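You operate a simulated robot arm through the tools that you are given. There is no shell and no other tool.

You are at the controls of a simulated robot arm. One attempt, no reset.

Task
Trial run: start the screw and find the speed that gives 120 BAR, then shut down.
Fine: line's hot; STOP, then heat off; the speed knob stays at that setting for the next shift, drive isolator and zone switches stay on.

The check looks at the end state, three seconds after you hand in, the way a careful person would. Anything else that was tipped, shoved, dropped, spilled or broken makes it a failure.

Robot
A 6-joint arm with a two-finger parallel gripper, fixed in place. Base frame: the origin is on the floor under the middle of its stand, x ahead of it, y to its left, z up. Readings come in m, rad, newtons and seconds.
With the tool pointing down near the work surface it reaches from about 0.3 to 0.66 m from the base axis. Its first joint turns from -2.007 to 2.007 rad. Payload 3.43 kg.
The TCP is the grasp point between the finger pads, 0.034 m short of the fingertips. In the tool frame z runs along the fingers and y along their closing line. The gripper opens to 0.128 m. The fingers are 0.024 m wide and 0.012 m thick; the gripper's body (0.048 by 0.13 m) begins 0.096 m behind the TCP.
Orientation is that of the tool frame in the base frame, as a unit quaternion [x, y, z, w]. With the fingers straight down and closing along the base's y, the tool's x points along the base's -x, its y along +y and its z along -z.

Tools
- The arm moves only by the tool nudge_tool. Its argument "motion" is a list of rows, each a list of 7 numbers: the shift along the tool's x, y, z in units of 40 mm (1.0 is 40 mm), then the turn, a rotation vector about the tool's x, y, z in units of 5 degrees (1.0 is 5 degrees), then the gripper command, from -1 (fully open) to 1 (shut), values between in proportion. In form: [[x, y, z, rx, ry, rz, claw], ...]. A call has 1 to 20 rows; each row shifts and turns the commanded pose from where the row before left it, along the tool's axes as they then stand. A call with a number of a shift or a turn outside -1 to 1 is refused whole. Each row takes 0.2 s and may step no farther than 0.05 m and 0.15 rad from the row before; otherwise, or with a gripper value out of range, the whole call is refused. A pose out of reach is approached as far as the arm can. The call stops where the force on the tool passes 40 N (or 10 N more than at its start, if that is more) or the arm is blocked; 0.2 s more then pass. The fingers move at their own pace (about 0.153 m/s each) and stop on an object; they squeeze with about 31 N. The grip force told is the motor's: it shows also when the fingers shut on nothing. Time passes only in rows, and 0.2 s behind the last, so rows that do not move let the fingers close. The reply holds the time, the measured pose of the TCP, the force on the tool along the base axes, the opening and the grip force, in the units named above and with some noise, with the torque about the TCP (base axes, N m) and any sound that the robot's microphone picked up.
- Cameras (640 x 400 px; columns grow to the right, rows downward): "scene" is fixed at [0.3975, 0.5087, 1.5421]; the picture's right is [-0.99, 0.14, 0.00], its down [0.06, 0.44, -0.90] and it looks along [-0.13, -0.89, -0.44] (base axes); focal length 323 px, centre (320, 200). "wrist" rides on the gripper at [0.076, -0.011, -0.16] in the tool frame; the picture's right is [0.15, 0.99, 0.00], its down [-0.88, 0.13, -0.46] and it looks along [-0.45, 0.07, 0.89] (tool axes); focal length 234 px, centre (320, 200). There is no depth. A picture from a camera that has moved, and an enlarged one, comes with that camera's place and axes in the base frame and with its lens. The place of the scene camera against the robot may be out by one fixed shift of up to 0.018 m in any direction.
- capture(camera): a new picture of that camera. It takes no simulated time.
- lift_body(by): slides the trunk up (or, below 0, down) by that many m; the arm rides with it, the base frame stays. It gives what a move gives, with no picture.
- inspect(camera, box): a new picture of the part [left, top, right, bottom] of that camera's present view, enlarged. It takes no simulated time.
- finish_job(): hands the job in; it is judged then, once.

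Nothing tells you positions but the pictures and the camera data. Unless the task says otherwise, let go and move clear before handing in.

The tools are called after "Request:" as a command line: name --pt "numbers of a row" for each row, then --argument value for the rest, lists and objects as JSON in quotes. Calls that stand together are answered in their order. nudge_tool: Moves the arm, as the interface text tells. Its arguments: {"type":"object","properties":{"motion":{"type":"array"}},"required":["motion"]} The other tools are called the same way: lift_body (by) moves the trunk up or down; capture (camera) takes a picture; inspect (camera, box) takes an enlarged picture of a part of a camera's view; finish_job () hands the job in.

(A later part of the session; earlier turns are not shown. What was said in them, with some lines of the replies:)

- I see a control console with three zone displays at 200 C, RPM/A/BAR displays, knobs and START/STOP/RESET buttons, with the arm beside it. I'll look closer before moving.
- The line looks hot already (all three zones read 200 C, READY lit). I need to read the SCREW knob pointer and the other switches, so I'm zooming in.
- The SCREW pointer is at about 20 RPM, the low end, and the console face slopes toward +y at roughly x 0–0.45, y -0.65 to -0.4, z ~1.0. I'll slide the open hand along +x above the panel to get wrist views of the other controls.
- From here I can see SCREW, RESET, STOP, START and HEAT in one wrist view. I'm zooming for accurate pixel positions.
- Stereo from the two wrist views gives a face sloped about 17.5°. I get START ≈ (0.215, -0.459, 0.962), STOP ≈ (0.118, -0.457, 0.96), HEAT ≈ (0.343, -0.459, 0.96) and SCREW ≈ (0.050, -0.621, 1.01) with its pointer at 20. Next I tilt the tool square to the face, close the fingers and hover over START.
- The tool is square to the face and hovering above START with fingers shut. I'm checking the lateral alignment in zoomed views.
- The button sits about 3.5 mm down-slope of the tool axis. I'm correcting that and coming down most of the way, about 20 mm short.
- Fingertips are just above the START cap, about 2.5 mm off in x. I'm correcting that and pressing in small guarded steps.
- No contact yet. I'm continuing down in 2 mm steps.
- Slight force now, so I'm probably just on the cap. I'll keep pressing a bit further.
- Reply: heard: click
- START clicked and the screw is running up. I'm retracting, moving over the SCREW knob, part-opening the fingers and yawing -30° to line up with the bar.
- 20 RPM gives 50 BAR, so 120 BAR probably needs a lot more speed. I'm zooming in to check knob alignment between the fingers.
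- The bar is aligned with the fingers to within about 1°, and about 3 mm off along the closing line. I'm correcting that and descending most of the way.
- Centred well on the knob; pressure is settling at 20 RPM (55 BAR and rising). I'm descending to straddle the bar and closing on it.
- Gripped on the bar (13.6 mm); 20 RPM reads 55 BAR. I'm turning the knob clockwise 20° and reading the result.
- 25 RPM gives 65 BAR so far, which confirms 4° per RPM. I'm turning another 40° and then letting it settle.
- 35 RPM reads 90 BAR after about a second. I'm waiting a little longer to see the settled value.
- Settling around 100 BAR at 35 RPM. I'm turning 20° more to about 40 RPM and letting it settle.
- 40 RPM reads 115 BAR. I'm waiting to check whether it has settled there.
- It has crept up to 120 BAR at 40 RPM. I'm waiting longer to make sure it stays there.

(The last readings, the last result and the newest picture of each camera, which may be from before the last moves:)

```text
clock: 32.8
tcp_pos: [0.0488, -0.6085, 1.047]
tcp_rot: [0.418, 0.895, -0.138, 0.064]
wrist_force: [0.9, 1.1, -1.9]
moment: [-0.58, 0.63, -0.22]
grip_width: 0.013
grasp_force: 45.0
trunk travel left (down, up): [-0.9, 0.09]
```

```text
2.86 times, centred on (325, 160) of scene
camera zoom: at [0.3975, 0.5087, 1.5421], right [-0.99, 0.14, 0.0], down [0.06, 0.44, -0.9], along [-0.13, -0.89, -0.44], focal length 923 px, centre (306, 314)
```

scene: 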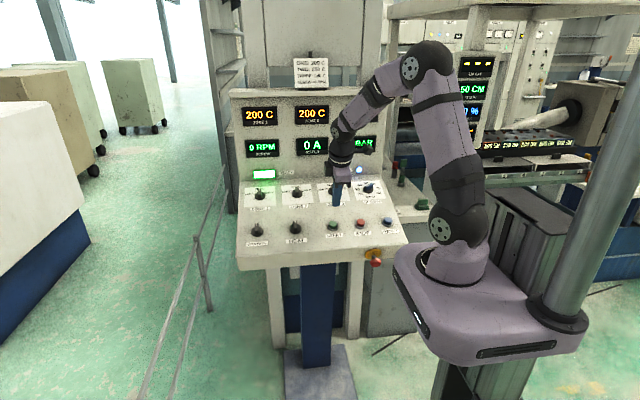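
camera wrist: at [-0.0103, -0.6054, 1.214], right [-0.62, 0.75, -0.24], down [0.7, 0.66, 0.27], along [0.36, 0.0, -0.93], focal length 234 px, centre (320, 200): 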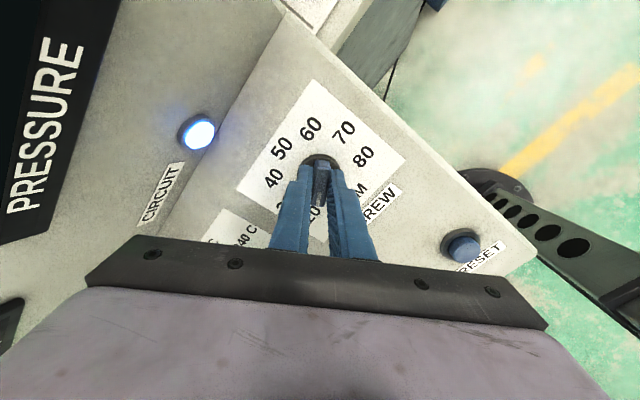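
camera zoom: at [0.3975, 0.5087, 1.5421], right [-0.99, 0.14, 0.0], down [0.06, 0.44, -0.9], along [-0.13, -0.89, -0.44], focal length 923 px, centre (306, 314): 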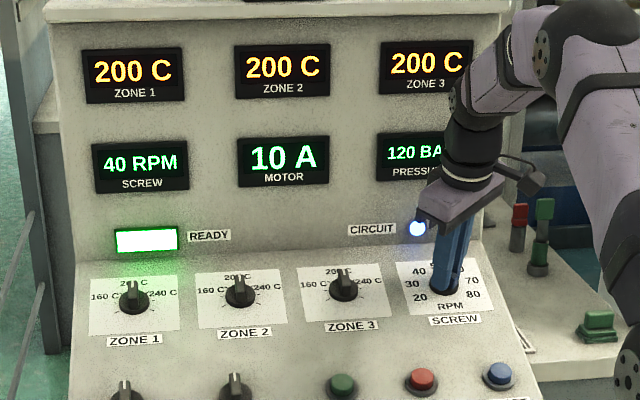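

120 BAR is holding steady at 40 RPM. The display steps in 5s, so I'm bracketing it with a small turn up (4°, about 1 RPM) to see where in that band I am.

Request:
nudge_tool --pt "0 0 0 0 0 0.8 1" --pt "0 0 0 0 0 0 1" --pt "0 0 0 0 0 0 1" --pt "0 0 0 0 0 0 1" --pt "0 0 0 0 0 0 1" --pt "0 0 0 0 0 0 1" --pt "0 0 0 0 0 0 1" --pt "0 0 0 0 0 0 1" --pt "0 0 0 0 0 0 1" --pt "0 0 0 0 0 0 1" --pt "0 0 0 0 0 0 1" --pt "0 0 0 0 0 0 1" --pt "0 0 0 0 0 0 1" --pt "0 0 0 0 0 0 1" --pt "0 0 0 0 0 0 1" --pt "0 0 0 0 0 0 1" --pt "0 0 0 0 0 0 1" --pt "0 0 0 0 0 0 1" --pt "0 0 0 0 0 0 1" --pt "0 0 0 0 0 0 1"

Request:
inspect --camera "scene" --box '[225, 90, 425, 230]'

Request:
nudge_tool --pt "0 0 0 0 0 0 1" --pt "0 0 0 0 0 0 1" --pt "0 0 0 0 0 0 1" --pt "0 0 0 0 0 0 1" --pt "0 0 0 0 0 0 1" --pt "0 0 0 0 0 0 1" --pt "0 0 0 0 0 0 1" --pt "0 0 0 0 0 0 1" --pt "0 0 0 0 0 0 1" --pt "0 0 0 0 0 0 1" --pt "0 0 0 0 0 0 1" --pt "0 0 0 0 0 0 1" --pt "0 0 0 0 0 0 1" --pt "0 0 0 0 0 0 1" --pt "0 0 0 0 0 0 1" --pt "0 0 0 0 0 0 1" --pt "0 0 0 0 0 0 1" --pt "0 0 0 0 0 0 1" --pt "0 0 0 0 0 0 1" --pt "0 0 0 0 0 0 1"

Request:
inspect --camera "scene" --box '[225, 90, 425, 230]'

```text
clock: 37.0
tcp_pos: [0.0499, -0.6076, 1.0452]
tcp_rot: [0.449, 0.881, -0.136, 0.069]
wrist_force: [1.7, 0.9, -1.3]
moment: [-0.26, 0.78, -0.22]
grip_width: 0.0132
grasp_force: 44.8
trunk travel left (down, up): [-0.9, 0.09]
```

```text
2.86 times, centred on (325, 160) of scene
camera zoom: at [0.3975, 0.5087, 1.5421], right [-0.99, 0.14, 0.0], down [0.06, 0.44, -0.9], along [-0.13, -0.89, -0.44], focal length 923 px, centre (306, 314)
```

zoom: 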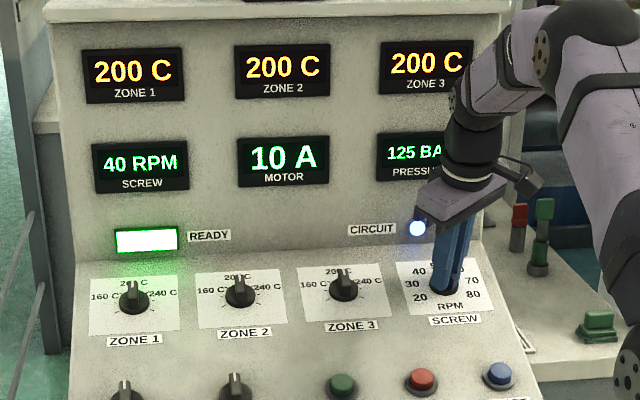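

```text
clock: 41.2
tcp_pos: [0.0501, -0.6068, 1.0459]
tcp_rot: [0.448, 0.881, -0.135, 0.069]
wrist_force: [1.7, 1.3, -1.0]
moment: [-0.48, 0.64, -0.22]
grip_width: 0.0129
grasp_force: 45.0
trunk travel left (down, up): [-0.9, 0.09]
```

```text
2.86 times, centred on (325, 160) of scene
camera zoom: at [0.3975, 0.5087, 1.5421], right [-0.99, 0.14, 0.0], down [0.06, 0.44, -0.9], along [-0.13, -0.89, -0.44], focal length 923 px, centre (306, 314)
```

zoom: 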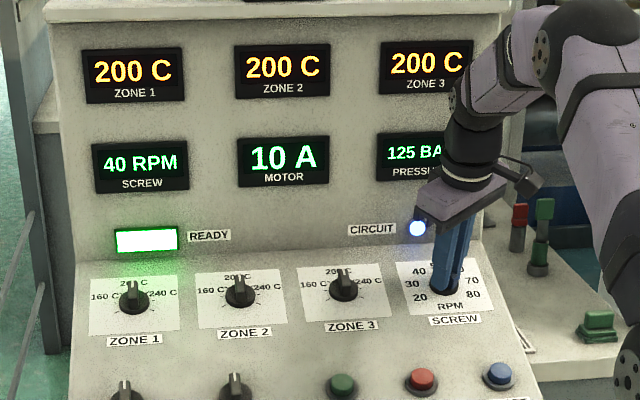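

+1 RPM tips the reading to 125. I'm turning back 8° (about 1 RPM below 40) to find the lower edge.

Request:
nudge_tool --pt "0 0 0 0 0 -0.8 1" --pt "0 0 0 0 0 -0.8 1" --pt "0 0 0 0 0 0 1" --pt "0 0 0 0 0 0 1" --pt "0 0 0 0 0 0 1" --pt "0 0 0 0 0 0 1" --pt "0 0 0 0 0 0 1" --pt "0 0 0 0 0 0 1" --pt "0 0 0 0 0 0 1" --pt "0 0 0 0 0 0 1" --pt "0 0 0 0 0 0 1" --pt "0 0 0 0 0 0 1" --pt "0 0 0 0 0 0 1" --pt "0 0 0 0 0 0 1" --pt "0 0 0 0 0 0 1" --pt "0 0 0 0 0 0 1" --pt "0 0 0 0 0 0 1" --pt "0 0 0 0 0 0 1" --pt "0 0 0 0 0 0 1" --pt "0 0 0 0 0 0 1"

Request:
nudge_tool --pt "0 0 0 0 0 0 1" --pt "0 0 0 0 0 0 1" --pt "0 0 0 0 0 0 1" --pt "0 0 0 0 0 0 1" --pt "0 0 0 0 0 0 1" --pt "0 0 0 0 0 0 1" --pt "0 0 0 0 0 0 1" --pt "0 0 0 0 0 0 1" --pt "0 0 0 0 0 0 1" --pt "0 0 0 0 0 0 1" --pt "0 0 0 0 0 0 1" --pt "0 0 0 0 0 0 1" --pt "0 0 0 0 0 0 1" --pt "0 0 0 0 0 0 1" --pt "0 0 0 0 0 0 1" --pt "0 0 0 0 0 0 1" --pt "0 0 0 0 0 0 1" --pt "0 0 0 0 0 0 1" --pt "0 0 0 0 0 0 1" --pt "0 0 0 0 0 0 1"

Request:
inspect --camera "scene" --box '[225, 90, 425, 230]'

```text
clock: 45.4
tcp_pos: [0.05, -0.6072, 1.0449]
tcp_rot: [0.385, 0.91, -0.14, 0.058]
wrist_force: [1.5, -0.2, -2.3]
moment: [-0.74, 0.4, -0.15]
grip_width: 0.0132
grasp_force: 45.9
trunk travel left (down, up): [-0.9, 0.09]
```

```text
clock: 49.6
tcp_pos: [0.0506, -0.608, 1.0454]
tcp_rot: [0.386, 0.91, -0.141, 0.06]
wrist_force: [1.9, -0.1, -1.8]
moment: [-0.6, 0.51, -0.22]
grip_width: 0.0134
grasp_force: 45.3
trunk travel left (down, up): [-0.9, 0.09]
```

```text
2.86 times, centred on (325, 160) of scene
camera zoom: at [0.3975, 0.5087, 1.5421], right [-0.99, 0.14, 0.0], down [0.06, 0.44, -0.9], along [-0.13, -0.89, -0.44], focal length 923 px, centre (306, 314)
```

zoom: 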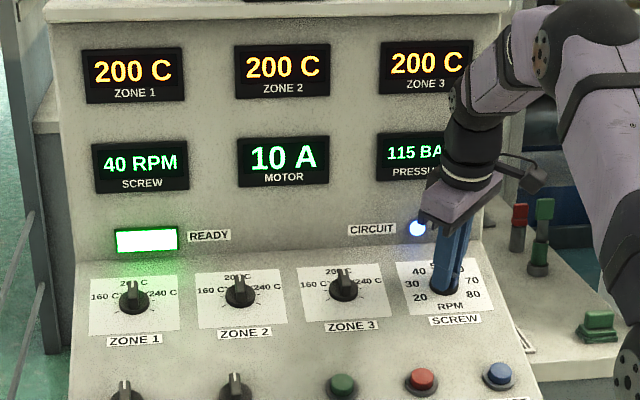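

-1 RPM reads 115, so the 120 BAR point is centred on my original setting. I'm returning 4° up and confirming.

Request:
nudge_tool --pt "0 0 0 0 0 0.8 1" --pt "0 0 0 0 0 0 1" --pt "0 0 0 0 0 0 1" --pt "0 0 0 0 0 0 1" --pt "0 0 0 0 0 0 1" --pt "0 0 0 0 0 0 1" --pt "0 0 0 0 0 0 1" --pt "0 0 0 0 0 0 1" --pt "0 0 0 0 0 0 1" --pt "0 0 0 0 0 0 1" --pt "0 0 0 0 0 0 1" --pt "0 0 0 0 0 0 1" --pt "0 0 0 0 0 0 1" --pt "0 0 0 0 0 0 1" --pt "0 0 0 0 0 0 1" --pt "0 0 0 0 0 0 1" --pt "0 0 0 0 0 0 1" --pt "0 0 0 0 0 0 1" --pt "0 0 0 0 0 0 1" --pt "0 0 0 0 0 0 1"

Request:
inspect --camera "scene" --box '[225, 90, 425, 230]'

```text
clock: 53.8
tcp_pos: [0.0502, -0.6067, 1.0457]
tcp_rot: [0.419, 0.895, -0.139, 0.063]
wrist_force: [1.1, -2.2, 2.3]
moment: [-0.44, 0.78, -0.28]
grip_width: 0.0131
grasp_force: 45.4
trunk travel left (down, up): [-0.9, 0.09]
```

```text
2.86 times, centred on (325, 160) of scene
camera zoom: at [0.3975, 0.5087, 1.5421], right [-0.99, 0.14, 0.0], down [0.06, 0.44, -0.9], along [-0.13, -0.89, -0.44], focal length 923 px, centre (306, 314)
```

zoom: 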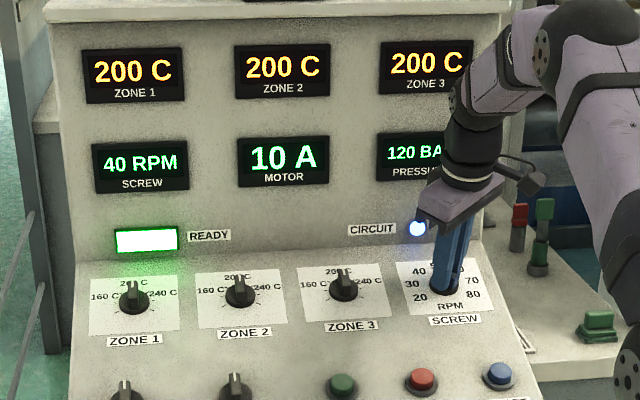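

120 BAR at 40 RPM confirmed. I'm releasing the knob straight open and lifting clear along the normal.

Request:
nudge_tool --pt "0 0 0 0 0 0 0.6" --pt "0 0 0 0 0 0 0.4" --pt "0 0 0 0 0 0 0.3" --pt "0 0 -0.4 0 0 0 0.3" --pt "0 0 -0.7 0 0 0 0.3" --pt "0 0 -0.9 0 0 0 0.3" --pt "0 0 -0.7 0 0 0 0.3" --pt "0 0 0 0 0 0 0.3"

Request:
inspect --camera "scene" --box '[225, 90, 425, 250]'

Request:
inspect --camera "wrist" --box '[220, 80, 420, 210]'

```text
clock: 55.6
tcp_pos: [0.0486, -0.5748, 1.151]
tcp_rot: [0.418, 0.896, -0.137, 0.064]
wrist_force: [-0.1, 0.3, -0.1]
moment: [0.01, 0.0, -0.02]
grip_width: 0.0443
grasp_force: 0.0
trunk travel left (down, up): [-0.9, 0.09]
```

```text
2.50 times, centred on (325, 170) of scene
camera zoom: at [0.3975, 0.5087, 1.5421], right [-0.99, 0.14, 0.0], down [0.06, 0.44, -0.9], along [-0.13, -0.89, -0.44], focal length 808 px, centre (308, 275)
```

zoom: 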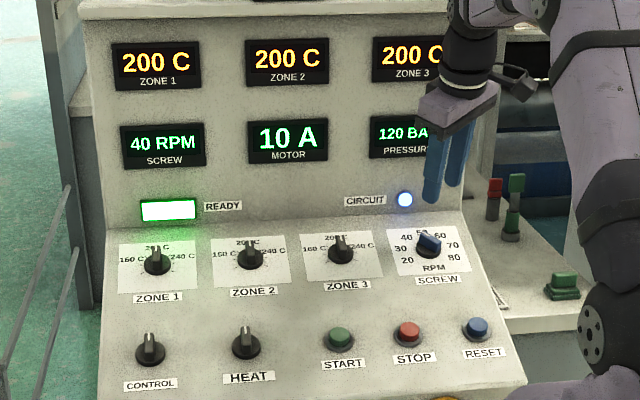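

```text
3.08 times, centred on (320, 145) of wrist
camera zoom: at [-0.0088, -0.4781, 1.2884], right [0.66, 0.71, -0.22], down [0.67, -0.43, 0.61], along [0.34, -0.56, -0.76], focal length 720 px, centre (320, 369)
```

zoom: 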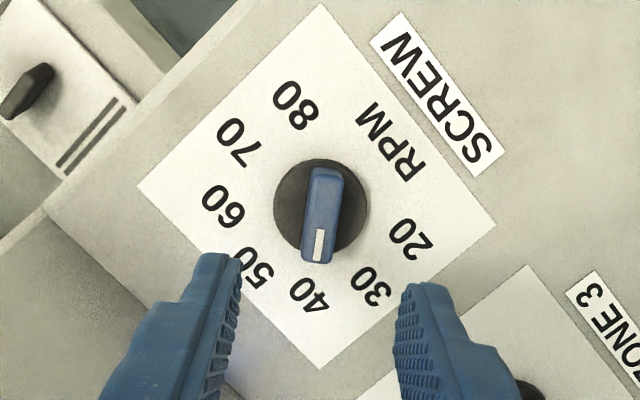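

The pointer is cleanly on 40. Now I yaw back to neutral, close the fingers and go over STOP.

Request:
nudge_tool --pt "0 0 0 0 0 -1 0.3" --pt "0 0 0 0 0 -1 0.3" --pt "0 0 0 0 0 -1 0.3" --pt "0 0 0 0 0 -1 0.3" --pt "0 0 0 0 0 -1 0.3" --pt "0 0 0 0 0 -1 0.3" --pt "0 0 0 0 0 -1 0.3" --pt "0 0 0 0 0 -1 0.3" --pt "0 0 0 0 0 -1 0.3" --pt "0 0 0 0 0 -1 0.3" --pt "-0.352 0.844 0.11 0 0 0 1" --pt "-0.352 0.844 0.11 0 0 0 1" --pt "-0.352 0.844 0.11 0 0 0 1" --pt "-0.352 0.844 0.11 0 0 0 1" --pt "-0.352 0.844 0.11 0 0 0 1" --pt "0 0 0 0 0 0 1"

Request:
inspect --camera "wrist" --box '[270, 110, 390, 210]'

Request:
capture --camera "wrist"

Request:
inspect --camera "scene" --box '[290, 160, 400, 250]'

```text
clock: 59.0
tcp_pos: [0.1209, -0.4217, 1.0778]
tcp_rot: [-0.001, 0.988, -0.152, 0.0]
wrist_force: [-0.1, 0.2, -0.6]
moment: [0.03, 0.0, 0.03]
grip_width: 0.0001
grasp_force: 31.0
trunk travel left (down, up): [-0.9, 0.09]
```

```text
4.00 times, centred on (330, 160) of wrist
camera zoom: at [0.045, -0.3853, 1.2349], right [-0.15, 0.94, -0.3], down [0.88, 0.26, 0.4], along [0.45, -0.2, -0.87], focal length 937 px, centre (280, 360)
```

zoom: 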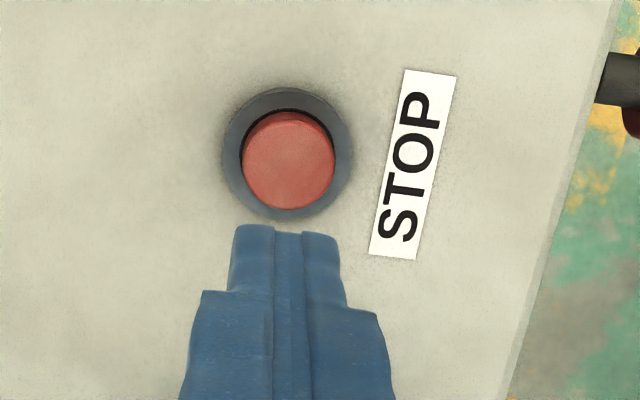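

```text
taken
camera wrist: at [0.045, -0.3853, 1.2349], right [-0.15, 0.94, -0.3], down [0.88, 0.26, 0.4], along [0.45, -0.2, -0.87], focal length 234 px, centre (320, 200)
```

wrist: 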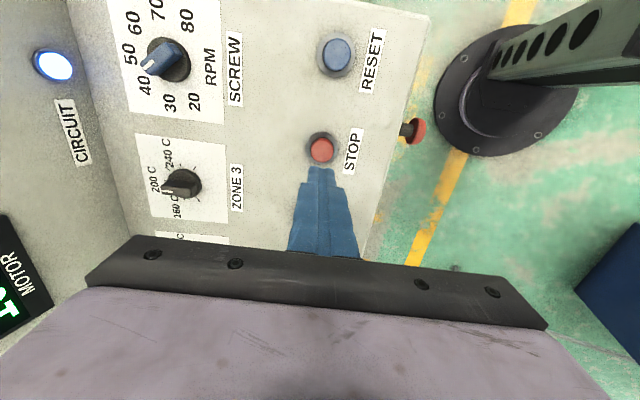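

```text
4.44 times, centred on (345, 205) of scene
camera zoom: at [0.3975, 0.5087, 1.5421], right [-0.99, 0.14, 0.0], down [0.06, 0.44, -0.9], along [-0.13, -0.89, -0.44], focal length 1436 px, centre (209, 178)
```

zoom: 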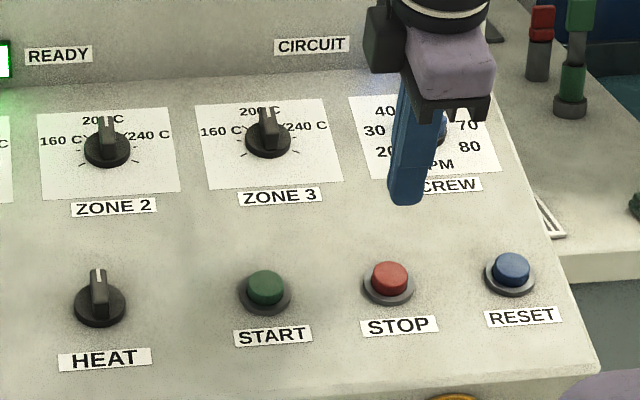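

Aligned over STOP, only about 3 mm off in x. I'm correcting, descending to just above the cap, then pressing in small steps.

Request:
nudge_tool --pt "0.08 0.02 0.6 0 0 0 1" --pt "0 0 0.7 0 0 0 1" --pt "0 0 0.5 0 0 0 1" --pt "0 0 0.1 0 0 0 1" --pt "0 0 0.1 0 0 0 1" --pt "0 0 0.05 0 0 0 1" --pt "0 0 0.05 0 0 0 1" --pt "0 0 0.04 0 0 0 1" --pt "0 0 0.04 0 0 0 1"

Request:
inspect --camera "scene" --box '[225, 90, 425, 250]'

```text
clock: 61.0
tcp_pos: [0.117, -0.4459, 0.9942]
tcp_rot: [0.0, 0.988, -0.153, 0.0]
wrist_force: [2.2, -0.2, 2.2]
moment: [-0.05, -0.09, 0.08]
grip_width: 0.0001
grasp_force: 31.2
trunk travel left (down, up): [-0.9, 0.09]
heard: click
```

```text
2.50 times, centred on (325, 170) of scene
camera zoom: at [0.3975, 0.5087, 1.5421], right [-0.99, 0.14, 0.0], down [0.06, 0.44, -0.9], along [-0.13, -0.89, -0.44], focal length 808 px, centre (308, 275)
```

zoom: 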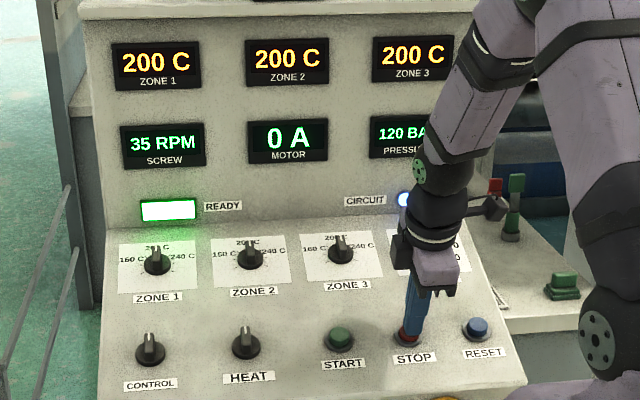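

STOP clicked: motor at 0 A and the screw is running down. I'm retracting and moving over to HEAT with the fingers part-open.

Request:
nudge_tool --pt "0 0 -0.5 0 0 0 1" --pt "0 0 -1 0 0 0 1" --pt "0 0 -1 0 0 0 1" --pt "-0.94 0 0 0 0 0 0.3" --pt "-0.94 0 0 0 0 0 0.3" --pt "-0.94 0 0 0 0 0 0.3" --pt "-0.94 0 0 0 0 0 0.3" --pt "-0.94 0 0 0 0 0 0.3" --pt "-0.94 0 0 0 0 0 0.3" --pt "0 0 0 0 0 0 0.3"

Request:
capture --camera "wrist"

Request:
capture --camera "scene"

Request:
inspect --camera "wrist" --box '[240, 80, 400, 190]'

```text
clock: 63.2
tcp_pos: [0.3401, -0.415, 1.0913]
tcp_rot: [0.0, 0.988, -0.152, 0.0]
wrist_force: [-0.4, -0.6, -0.5]
moment: [-0.01, -0.01, 0.01]
grip_width: 0.0447
grasp_force: 0.2
trunk travel left (down, up): [-0.9, 0.09]
```

```text
taken
camera wrist: at [0.2645, -0.3786, 1.248], right [-0.15, 0.94, -0.3], down [0.88, 0.26, 0.4], along [0.45, -0.2, -0.87], focal length 234 px, centre (320, 200)
```

wrist: 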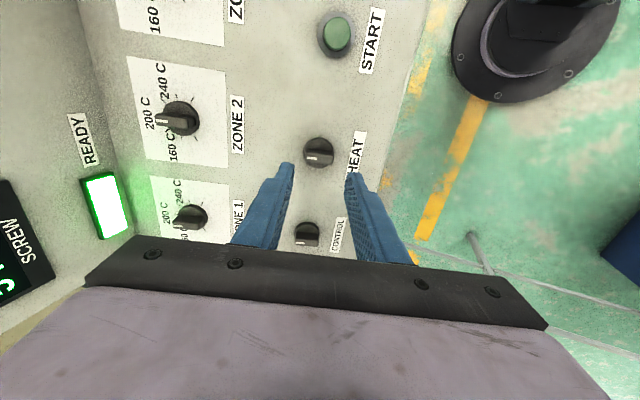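

```text
taken
```

scene: 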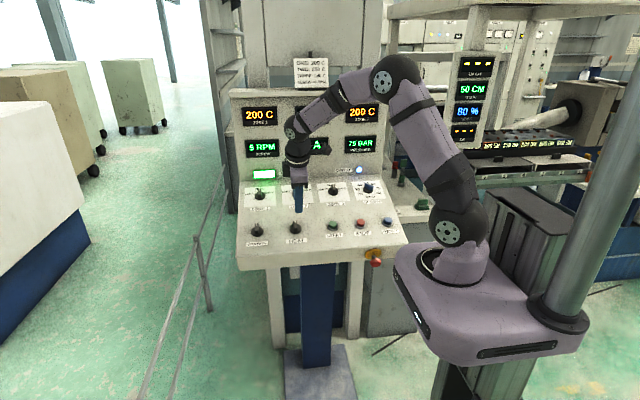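

```text
3.64 times, centred on (320, 135) of wrist
camera zoom: at [0.2645, -0.3786, 1.248], right [-0.15, 0.94, -0.3], down [0.88, 0.26, 0.4], along [0.45, -0.2, -0.87], focal length 852 px, centre (320, 436)
```

zoom: 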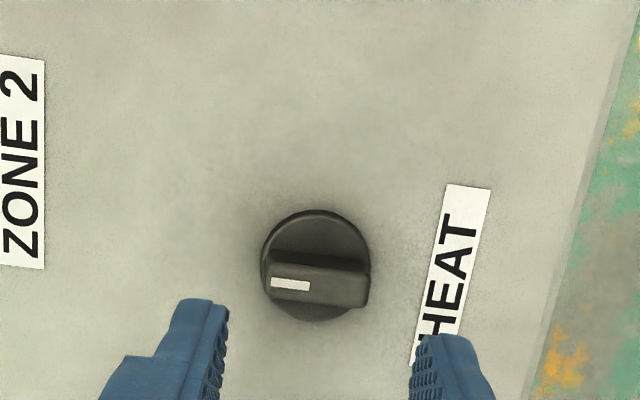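

The HEAT knob bar points up-slope, at about (0.348, -0.458, 0.959). Screw is winding down (5 RPM). I'm centring over HEAT and yawing +90° so the fingers straddle the bar.

Request:
nudge_tool --pt "-0.2 -0.035 0 0 0 1 0.3" --pt "0 0 0 0 0 1 0.3" --pt "0 0 0 0 0 1 0.3" --pt "0 0 0 0 0 1 0.3" --pt "0 0 0 0 0 1 0.3" --pt "0 0 0 0 0 1 0.3" --pt "0 0 0 0 0 1 0.3" --pt "0 0 0 0 0 1 0.3" --pt "0 0 0 0 0 1 0.3" --pt "0 0 0 0 0 1 0.3" --pt "0 0 0 0 0 1 0.3" --pt "0 0 0 0 0 1 0.3" --pt "0 0 0 0 0 1 0.3" --pt "0 0 0 0 0 1 0.3" --pt "0 0 0 0 0 1 0.3" --pt "0 0 0 0 0 1 0.3" --pt "0 0 0 0 0 1 0.3" --pt "0 0 0 0 0 1 0.3" --pt "0 0 0 0 0 0 0.3"

Request:
inspect --camera "wrist" --box '[240, 80, 400, 190]'

Request:
capture --camera "wrist"

Request:
capture --camera "scene"

```text
clock: 67.2
tcp_pos: [0.3509, -0.4167, 1.0903]
tcp_rot: [0.7, 0.698, -0.107, 0.108]
wrist_force: [0.3, 0.2, 0.4]
moment: [0.01, -0.01, -0.03]
grip_width: 0.045
grasp_force: 0.1
trunk travel left (down, up): [-0.9, 0.09]
```

```text
3.64 times, centred on (320, 135) of wrist
camera zoom: at [0.3395, -0.2972, 1.221], right [0.99, 0.14, -0.04], down [0.13, -0.7, 0.7], along [0.07, -0.7, -0.71], focal length 852 px, centre (320, 436)
```

zoom: 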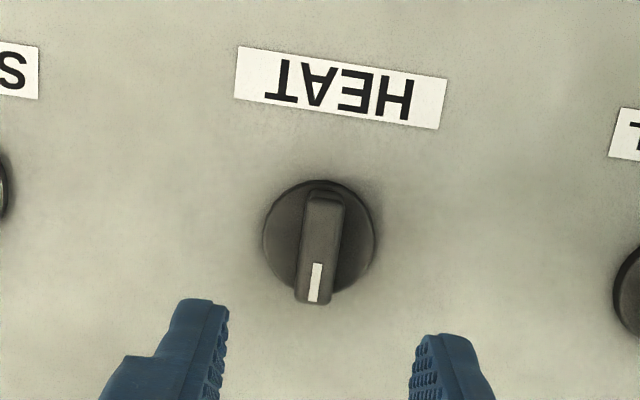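

```text
taken
camera wrist: at [0.3395, -0.2972, 1.221], right [0.99, 0.14, -0.04], down [0.13, -0.7, 0.7], along [0.07, -0.7, -0.71], focal length 234 px, centre (320, 200)
```

wrist: 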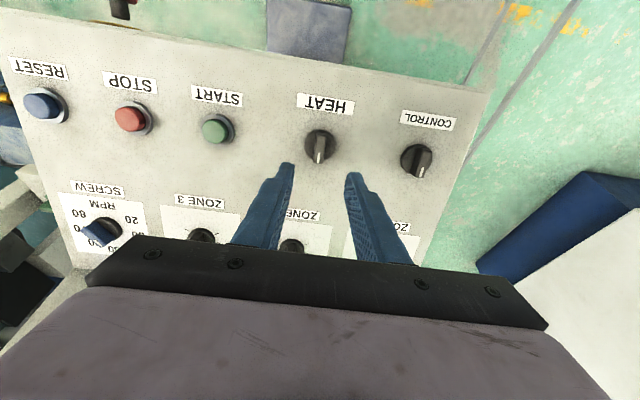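

```text
taken
```

scene: 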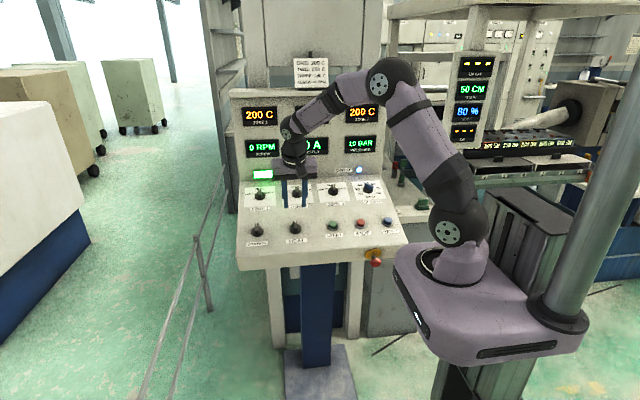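

Screw is at 0 RPM and pressure is bleeding off. I'm making small yaw and position corrections and descending toward the HEAT knob.

Request:
nudge_tool --pt "0.08 0 0.3 0 0 -0.4 0.3" --pt "0 0 0.6 0 0 0 0.3" --pt "0 0 0.6 0 0 0 0.3" --pt "0 0 0.5 0 0 0 0.3" --pt "0 0 0 0 0 0 0.3"

Request:
inspect --camera "wrist" --box '[240, 90, 400, 200]'

Request:
inspect --camera "scene" --box '[235, 160, 345, 250]'

```text
clock: 68.4
tcp_pos: [0.3519, -0.4404, 1.0123]
tcp_rot: [0.686, 0.711, -0.109, 0.106]
wrist_force: [-0.1, 0.6, 0.1]
moment: [0.0, 0.0, -0.01]
grip_width: 0.0447
grasp_force: 0.0
trunk travel left (down, up): [-0.9, 0.09]
```

```text
3.64 times, centred on (320, 145) of wrist
camera zoom: at [0.338, -0.3196, 1.1439], right [0.98, 0.17, -0.05], down [0.16, -0.7, 0.7], along [0.08, -0.7, -0.71], focal length 852 px, centre (320, 400)
```

zoom: 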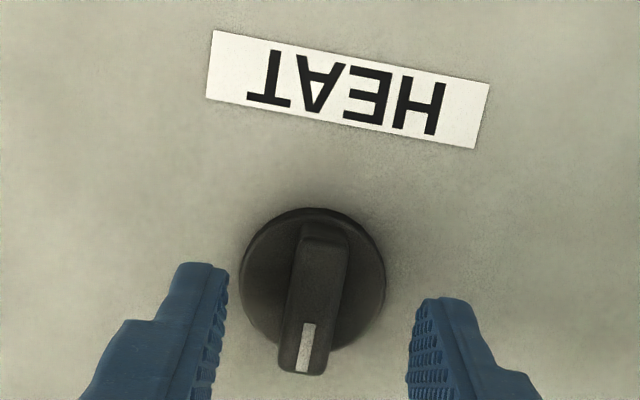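

```text
4.44 times, centred on (290, 205) of scene
camera zoom: at [0.3975, 0.5087, 1.5421], right [-0.99, 0.14, 0.0], down [0.06, 0.44, -0.9], along [-0.13, -0.89, -0.44], focal length 1436 px, centre (453, 178)
```

zoom: 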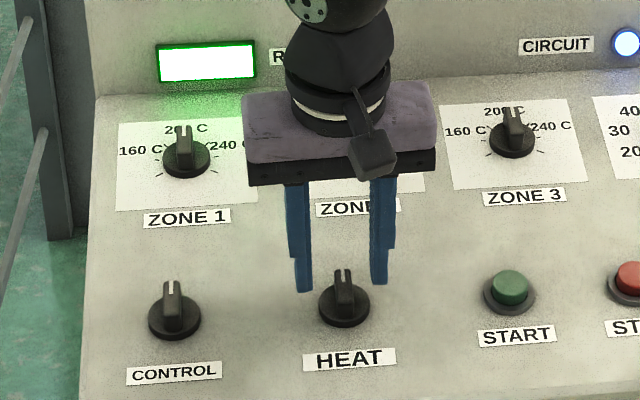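

Alignment is good (within 1–2 mm). I'm descending the last 20 mm and closing on the HEAT bar.

Request:
nudge_tool --pt "0.02 -0.035 0.25 0 0 0 0.3" --pt "0 0 0.25 0 0 0 0.3" --pt "0 0 0 0 0 0 0.5" --pt "0 0 0 0 0 0 0.8" --pt "0 0 0 0 0 0 1" --pt "0 0 0 0 0 0 1"

Request:
inspect --camera "wrist" --box '[220, 90, 420, 220]'

Request:
inspect --camera "scene" --box '[225, 90, 425, 250]'

```text
clock: 69.8
tcp_pos: [0.3491, -0.4437, 0.9942]
tcp_rot: [0.686, 0.711, -0.109, 0.106]
wrist_force: [2.3, 1.2, -0.9]
moment: [-0.36, 0.01, -0.04]
grip_width: 0.0128
grasp_force: 44.8
trunk travel left (down, up): [-0.9, 0.09]
```

```text
3.08 times, centred on (320, 155) of wrist
camera zoom: at [0.336, -0.3237, 1.1246], right [0.98, 0.17, -0.05], down [0.16, -0.7, 0.7], along [0.08, -0.7, -0.71], focal length 720 px, centre (320, 338)
```

zoom: 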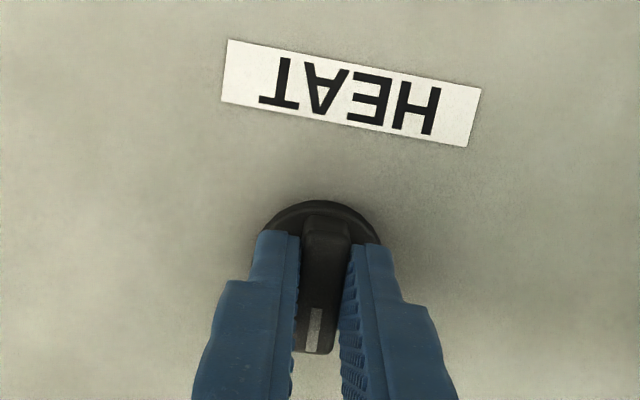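

```text
2.50 times, centred on (325, 170) of scene
camera zoom: at [0.3975, 0.5087, 1.5421], right [-0.99, 0.14, 0.0], down [0.06, 0.44, -0.9], along [-0.13, -0.89, -0.44], focal length 808 px, centre (308, 275)
```

zoom: 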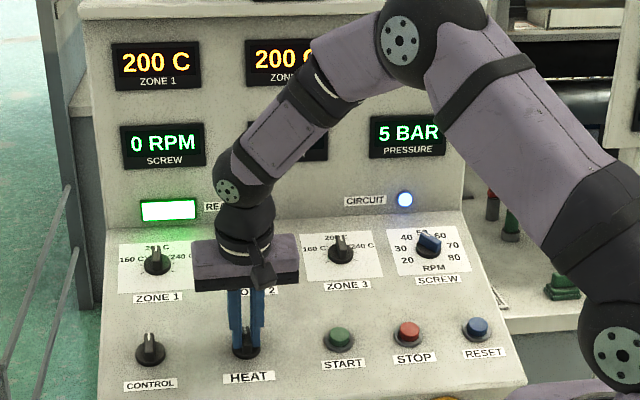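

Gripped on HEAT. I'm turning counter-clockwise gently, 15° first, to feel whether it's free in that direction.

Request:
nudge_tool --pt "0 0 0 0 0 -0.6 1" --pt "0 0 0 0 0 -0.8 1" --pt "0 0 0 0 0 -0.8 1" --pt "0 0 0 0 0 -0.8 1"

Request:
inspect --camera "wrist" --box '[220, 90, 420, 220]'

Request:
inspect --camera "scene" --box '[225, 90, 425, 250]'

```text
clock: 70.8
tcp_pos: [0.3493, -0.443, 0.9944]
tcp_rot: [0.588, 0.794, -0.123, 0.09]
wrist_force: [4.8, -0.7, 4.5]
moment: [0.77, 0.85, -0.33]
grip_width: 0.0128
grasp_force: 45.0
trunk travel left (down, up): [-0.9, 0.09]
```

```text
3.08 times, centred on (320, 155) of wrist
camera zoom: at [0.3163, -0.3297, 1.1265], right [0.9, 0.41, -0.13], down [0.38, -0.63, 0.68], along [0.2, -0.66, -0.72], focal length 720 px, centre (320, 338)
```

zoom: 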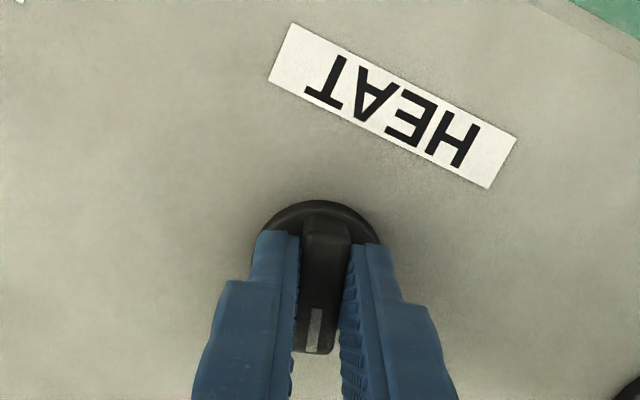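

```text
2.50 times, centred on (325, 170) of scene
camera zoom: at [0.3975, 0.5087, 1.5421], right [-0.99, 0.14, 0.0], down [0.06, 0.44, -0.9], along [-0.13, -0.89, -0.44], focal length 808 px, centre (308, 275)
```

zoom: 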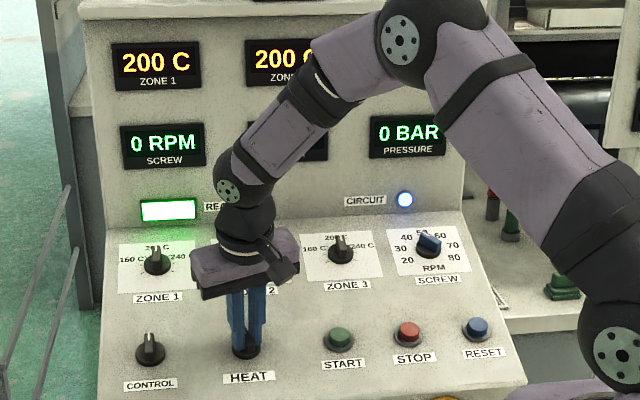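

The knob turns freely that way. I'm continuing 30° more.

Request:
nudge_tool --pt "0 0 0 0 0 -1 1" --pt "0 0 0 0 0 -1 1" --pt "0 0 0 0 0 -1 1" --pt "0 0 0 0 0 -1 1" --pt "0 0 0 0 0 -1 1" --pt "0 0 0 0 0 -1 1"

Request:
inspect --camera "wrist" --box '[220, 90, 420, 220]'

Request:
inspect --camera "scene" --box '[225, 90, 425, 250]'

```text
clock: 72.2
tcp_pos: [0.3489, -0.4435, 0.9944]
tcp_rot: [0.362, 0.92, -0.141, 0.056]
wrist_force: [-2.5, -6.0, 9.3]
moment: [0.12, 1.42, -0.52]
grip_width: 0.0131
grasp_force: 45.0
trunk travel left (down, up): [-0.9, 0.09]
```

```text
3.08 times, centred on (320, 155) of wrist
camera zoom: at [0.2849, -0.3548, 1.1343], right [0.57, 0.79, -0.25], down [0.73, -0.34, 0.59], along [0.38, -0.51, -0.77], focal length 720 px, centre (320, 338)
```

zoom: 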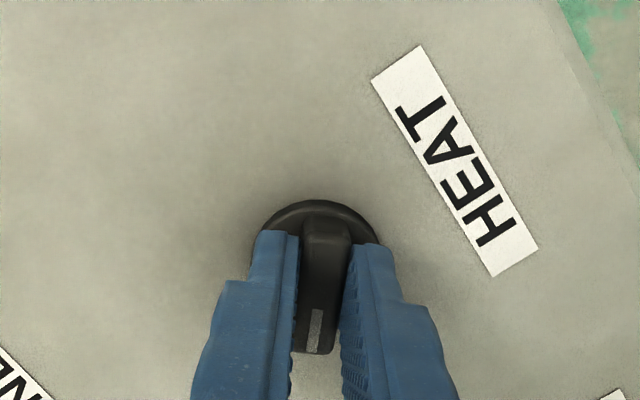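

```text
2.50 times, centred on (325, 170) of scene
camera zoom: at [0.3975, 0.5087, 1.5421], right [-0.99, 0.14, 0.0], down [0.06, 0.44, -0.9], along [-0.13, -0.89, -0.44], focal length 808 px, centre (308, 275)
```

zoom: 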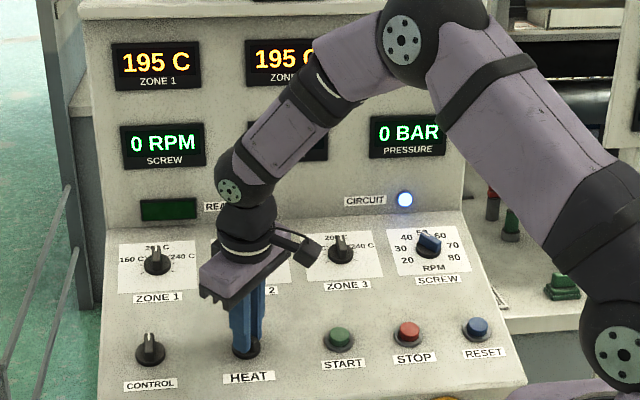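

Heat is off now: READY went dark and the zones read 195 C and falling. I'm continuing gently to find the switch's proper resting position.

Request:
nudge_tool --pt "0 0 -0.03 0 0 -0.8 1" --pt "0 0 0 0 0 -0.8 1" --pt "0 0 0 0 0 -0.8 1" --pt "0 0 0 0 0 -0.6 1" --pt "0 0 0 0 0 0 1"

Request:
inspect --camera "wrist" --box '[220, 90, 420, 220]'

Request:
inspect --camera "scene" --box '[225, 90, 425, 250]'

```text
clock: 73.4
tcp_pos: [0.3471, -0.4446, 0.9929]
tcp_rot: [0.24, 0.959, -0.147, 0.036]
wrist_force: [-6.9, -11.3, 3.8]
moment: [-0.52, 1.35, -0.49]
grip_width: 0.013
grasp_force: 44.8
trunk travel left (down, up): [-0.9, 0.09]
```

```text
3.08 times, centred on (320, 155) of wrist
camera zoom: at [0.2755, -0.3726, 1.14], right [0.33, 0.9, -0.28], down [0.84, -0.15, 0.52], along [0.43, -0.41, -0.8], focal length 720 px, centre (320, 338)
```

zoom: 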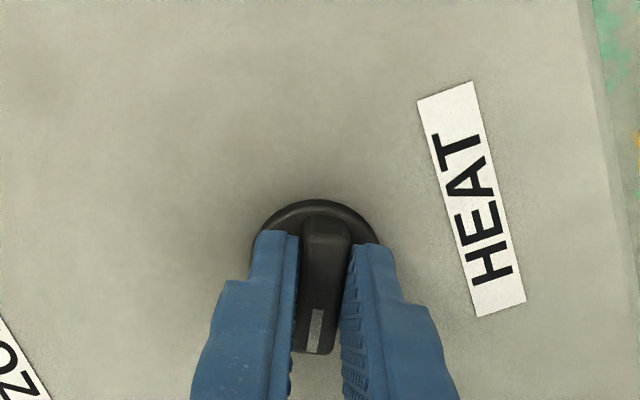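

```text
2.50 times, centred on (325, 170) of scene
camera zoom: at [0.3975, 0.5087, 1.5421], right [-0.99, 0.14, 0.0], down [0.06, 0.44, -0.9], along [-0.13, -0.89, -0.44], focal length 808 px, centre (308, 275)
```

zoom: 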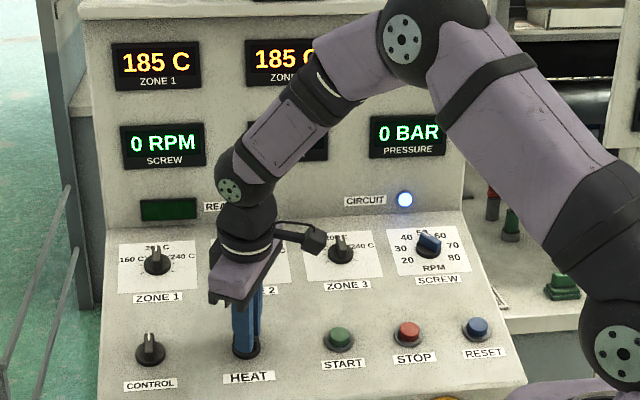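

The knob is at about 60° left and still free. I'm relieving the small side load and continuing toward the end stop in small increments.

Request:
nudge_tool --pt "0 -0.04 0 0 0 -0.5 1" --pt "0 0 0 0 0 -0.8 1" --pt "0 0 0 0 0 -0.7 1" --pt "0 0 0 0 0 0 1"

Request:
inspect --camera "wrist" --box '[220, 90, 420, 220]'

```text
clock: 74.4
tcp_pos: [0.3478, -0.445, 0.9939]
tcp_rot: [0.154, 0.976, -0.149, 0.024]
wrist_force: [-4.6, -5.7, -0.1]
moment: [-0.51, 1.19, -0.43]
grip_width: 0.0135
grasp_force: 45.2
trunk travel left (down, up): [-0.9, 0.09]
```

```text
3.08 times, centred on (320, 155) of wrist
camera zoom: at [0.272, -0.3854, 1.1441], right [0.17, 0.94, -0.29], down [0.88, 0.0, 0.48], along [0.45, -0.34, -0.83], focal length 720 px, centre (320, 338)
```

zoom: 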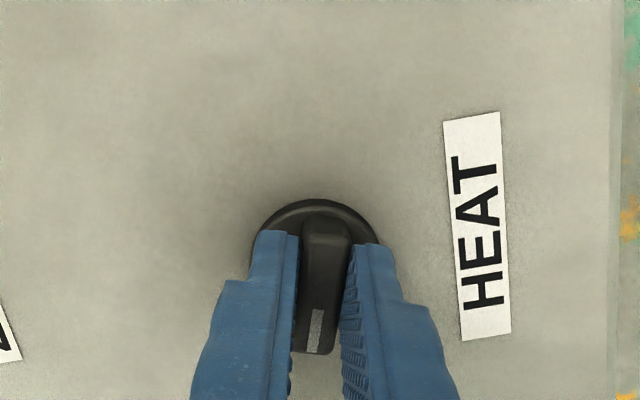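

Now about 70° around and still free. I'm going the remaining ~20° in two checks.

Request:
nudge_tool --pt "0 0 0 0 0 -0.6 1" --pt "0 0 0 0 0 -0.6 1" --pt "0 0 0 0 0 -0.6 1" --pt "0 0 0 0 0 0 1"

Request:
nudge_tool --pt "0 0 0 0 0 -0.6 1" --pt "0 0 0 0 0 -0.6 1" --pt "0 0 0 0 0 -0.4 1" --pt "0 0 0 0 0 0 1"

Request:
inspect --camera "wrist" --box '[220, 90, 420, 220]'

Request:
inspect --camera "scene" --box '[225, 90, 425, 250]'

```text
clock: 75.4
tcp_pos: [0.3475, -0.4452, 0.9943]
tcp_rot: [0.078, 0.985, -0.151, 0.01]
wrist_force: [-7.4, -11.1, -5.7]
moment: [-0.8, 1.35, -0.46]
grip_width: 0.0135
grasp_force: 44.6
trunk travel left (down, up): [-0.9, 0.09]
```

```text
clock: 76.4
tcp_pos: [0.3482, -0.4457, 0.9941]
tcp_rot: [0.008, 0.988, -0.151, 0.002]
wrist_force: [-7.5, -11.9, -5.0]
moment: [-0.94, 1.19, -0.42]
grip_width: 0.0134
grasp_force: 45.2
trunk travel left (down, up): [-0.9, 0.09]
```

```text
3.08 times, centred on (320, 155) of wrist
camera zoom: at [0.2714, -0.4076, 1.1512], right [-0.13, 0.95, -0.3], down [0.88, 0.25, 0.4], along [0.45, -0.21, -0.87], focal length 720 px, centre (320, 338)
```

zoom: 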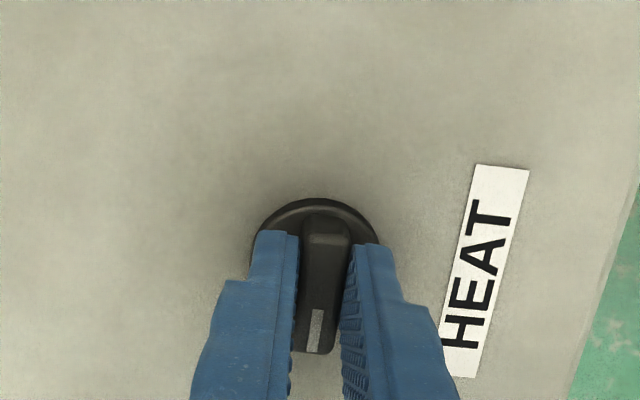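

```text
2.50 times, centred on (325, 170) of scene
camera zoom: at [0.3975, 0.5087, 1.5421], right [-0.99, 0.14, 0.0], down [0.06, 0.44, -0.9], along [-0.13, -0.89, -0.44], focal length 808 px, centre (308, 275)
```

zoom: 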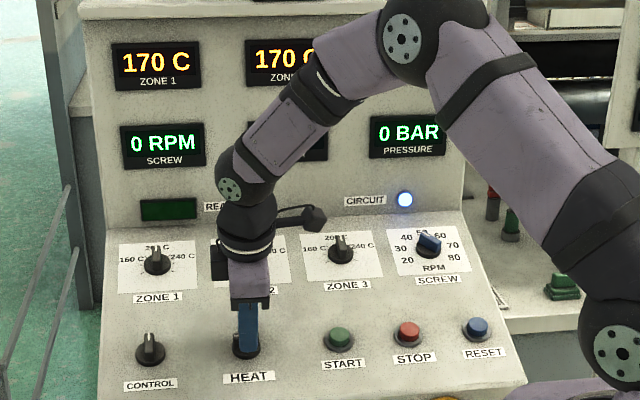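

HEAT is 90° counter-clockwise (pointing left), READY is dark and temperatures are falling. I'm releasing and lifting clear.

Request:
nudge_tool --pt "0 0 0 0 0 0 0.6" --pt "0 0 0 0 0 0 0.4" --pt "0 0 0 0 0 0 0.3" --pt "0 0 -0.4 0 0 0 0.3" --pt "0 0 -0.7 0 0 0 0.3" --pt "0 0 -0.9 0 0 0 0.3" --pt "0 0 -0.9 0 0 0 0.3" --pt "0 0 0 0 0 0 0.3"

Request:
inspect --camera "wrist" --box '[220, 80, 420, 210]'

Request:
inspect --camera "scene" --box '[225, 90, 425, 250]'

```text
clock: 78.2
tcp_pos: [0.3464, -0.4091, 1.106]
tcp_rot: [0.009, 0.988, -0.152, 0.001]
wrist_force: [0.0, 0.4, 0.3]
moment: [0.01, -0.02, -0.02]
grip_width: 0.0447
grasp_force: 0.1
trunk travel left (down, up): [-0.9, 0.09]
```

```text
3.08 times, centred on (320, 145) of wrist
camera zoom: at [0.2714, -0.3717, 1.2619], right [-0.13, 0.95, -0.3], down [0.88, 0.25, 0.4], along [0.45, -0.21, -0.87], focal length 720 px, centre (320, 369)
```

zoom: 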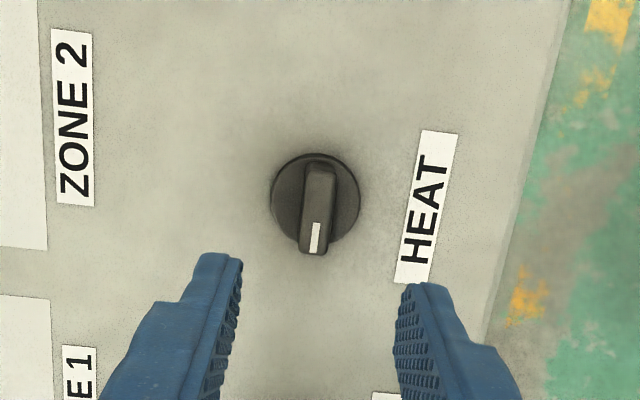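

```text
2.50 times, centred on (325, 170) of scene
camera zoom: at [0.3975, 0.5087, 1.5421], right [-0.99, 0.14, 0.0], down [0.06, 0.44, -0.9], along [-0.13, -0.89, -0.44], focal length 808 px, centre (308, 275)
```

zoom: 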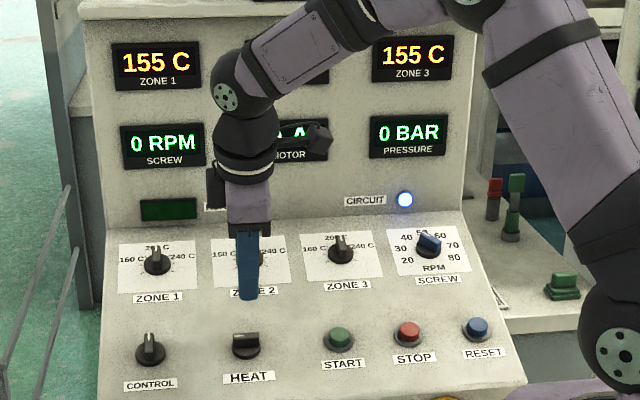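

HEAT stays pointing left, SCREW stays on 40, and nothing else has moved. I'm lifting away from the console and doing a final check.

Request:
nudge_tool --pt "0 0 -0.8 0 0 0 0.3" --pt "0 0 -1 0 0 0 0.3" --pt "0 0 -1 0 0 0 0.3" --pt "0 0 -0.8 0 0 0 0.3" --pt "0.9 0 0 0 0 0 0.3" --pt "0.9 0 0 0 0 0 0.3" --pt "0.9 0 0 0 0 0 0.3" --pt "0.9 0 0 0 0 0 0.3" --pt "0.9 0 0 0 0 0 0.3" --pt "0.9 0 0 0 0 0 0.3" --pt "0 0 0 0 0 0 0.3"

Request:
capture --camera "scene"

Request:
inspect --camera "scene" --box '[225, 90, 425, 275]'

Request:
inspect --camera "scene" --box '[345, 170, 400, 205]'

Request:
capture --camera "wrist"

```text
clock: 80.6
tcp_pos: [0.1312, -0.3613, 1.2431]
tcp_rot: [0.008, 0.988, -0.152, 0.001]
wrist_force: [-0.5, -0.4, 0.6]
moment: [0.02, 0.05, 0.02]
grip_width: 0.0451
grasp_force: 0.0
trunk travel left (down, up): [-0.9, 0.09]
```

```text
taken
```

scene: 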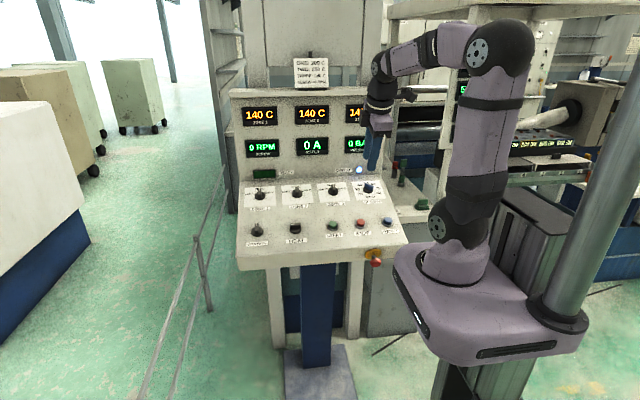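

```text
2.16 times, centred on (325, 182) of scene
camera zoom: at [0.3975, 0.5087, 1.5421], right [-0.99, 0.14, 0.0], down [0.06, 0.44, -0.9], along [-0.13, -0.89, -0.44], focal length 699 px, centre (309, 238)
```

zoom: 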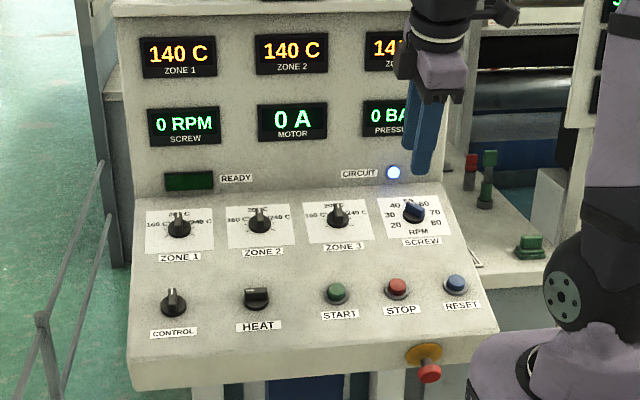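

```text
11.43 times, centred on (372, 188) of scene
camera zoom: at [0.3975, 0.5087, 1.5421], right [-0.99, 0.14, 0.0], down [0.06, 0.44, -0.9], along [-0.13, -0.89, -0.44], focal length 3694 px, centre (-280, 343)
```

zoom: 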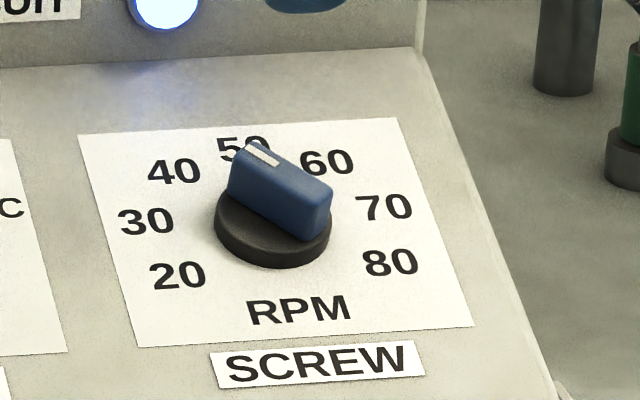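

```text
taken
camera wrist: at [0.0565, -0.3234, 1.3984], right [-0.13, 0.95, -0.3], down [0.88, 0.25, 0.4], along [0.45, -0.21, -0.87], focal length 234 px, centre (320, 200)
```

wrist: 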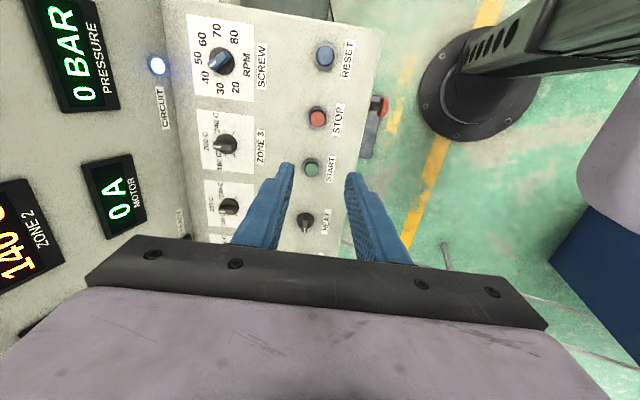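

The screw is stopped (0 RPM, 0 A, 0 BAR), HEAT is off with READY dark, and SCREW is left at 40. The zone switches, CONTROL and the CIRCUIT lamp are unchanged, and the arm is clear, so I'm handing the job in.

Request:
finish_job

```text
The job is handed in.
```

The trial run is finished: **40 RPM gives 120 BAR**. The line is shut down and the job is handed in.

- **Finding the speed:** I started the screw at 20 RPM and turned it up until the pressure settled at 120 BAR. The pressure display moves in steps of 5. About 1 RPM more read 125 and about 1 RPM less read 115, so 40 RPM sits in the middle of the 120 band.
- **Shutdown:** I pressed STOP first and the screw ran down to 0 RPM, 0 A and 0 BAR. Then I turned HEAT off. READY is dark, and the zones were down to 140 C at my last look.
- **Left for the next shift:** The speed knob is at 40 RPM, and the zone switches are on at 200 C. I didn't touch the drive isolator or CONTROL.

HEAT has no on/off marks. I turned it 90° to the left, where it stayed, without feeling an end stop.

The card above the console lists 220 C for zone two and 240 C for zone three. Both zones ran at 200 C, as I found them, so the 40 RPM figure is for those temperatures.
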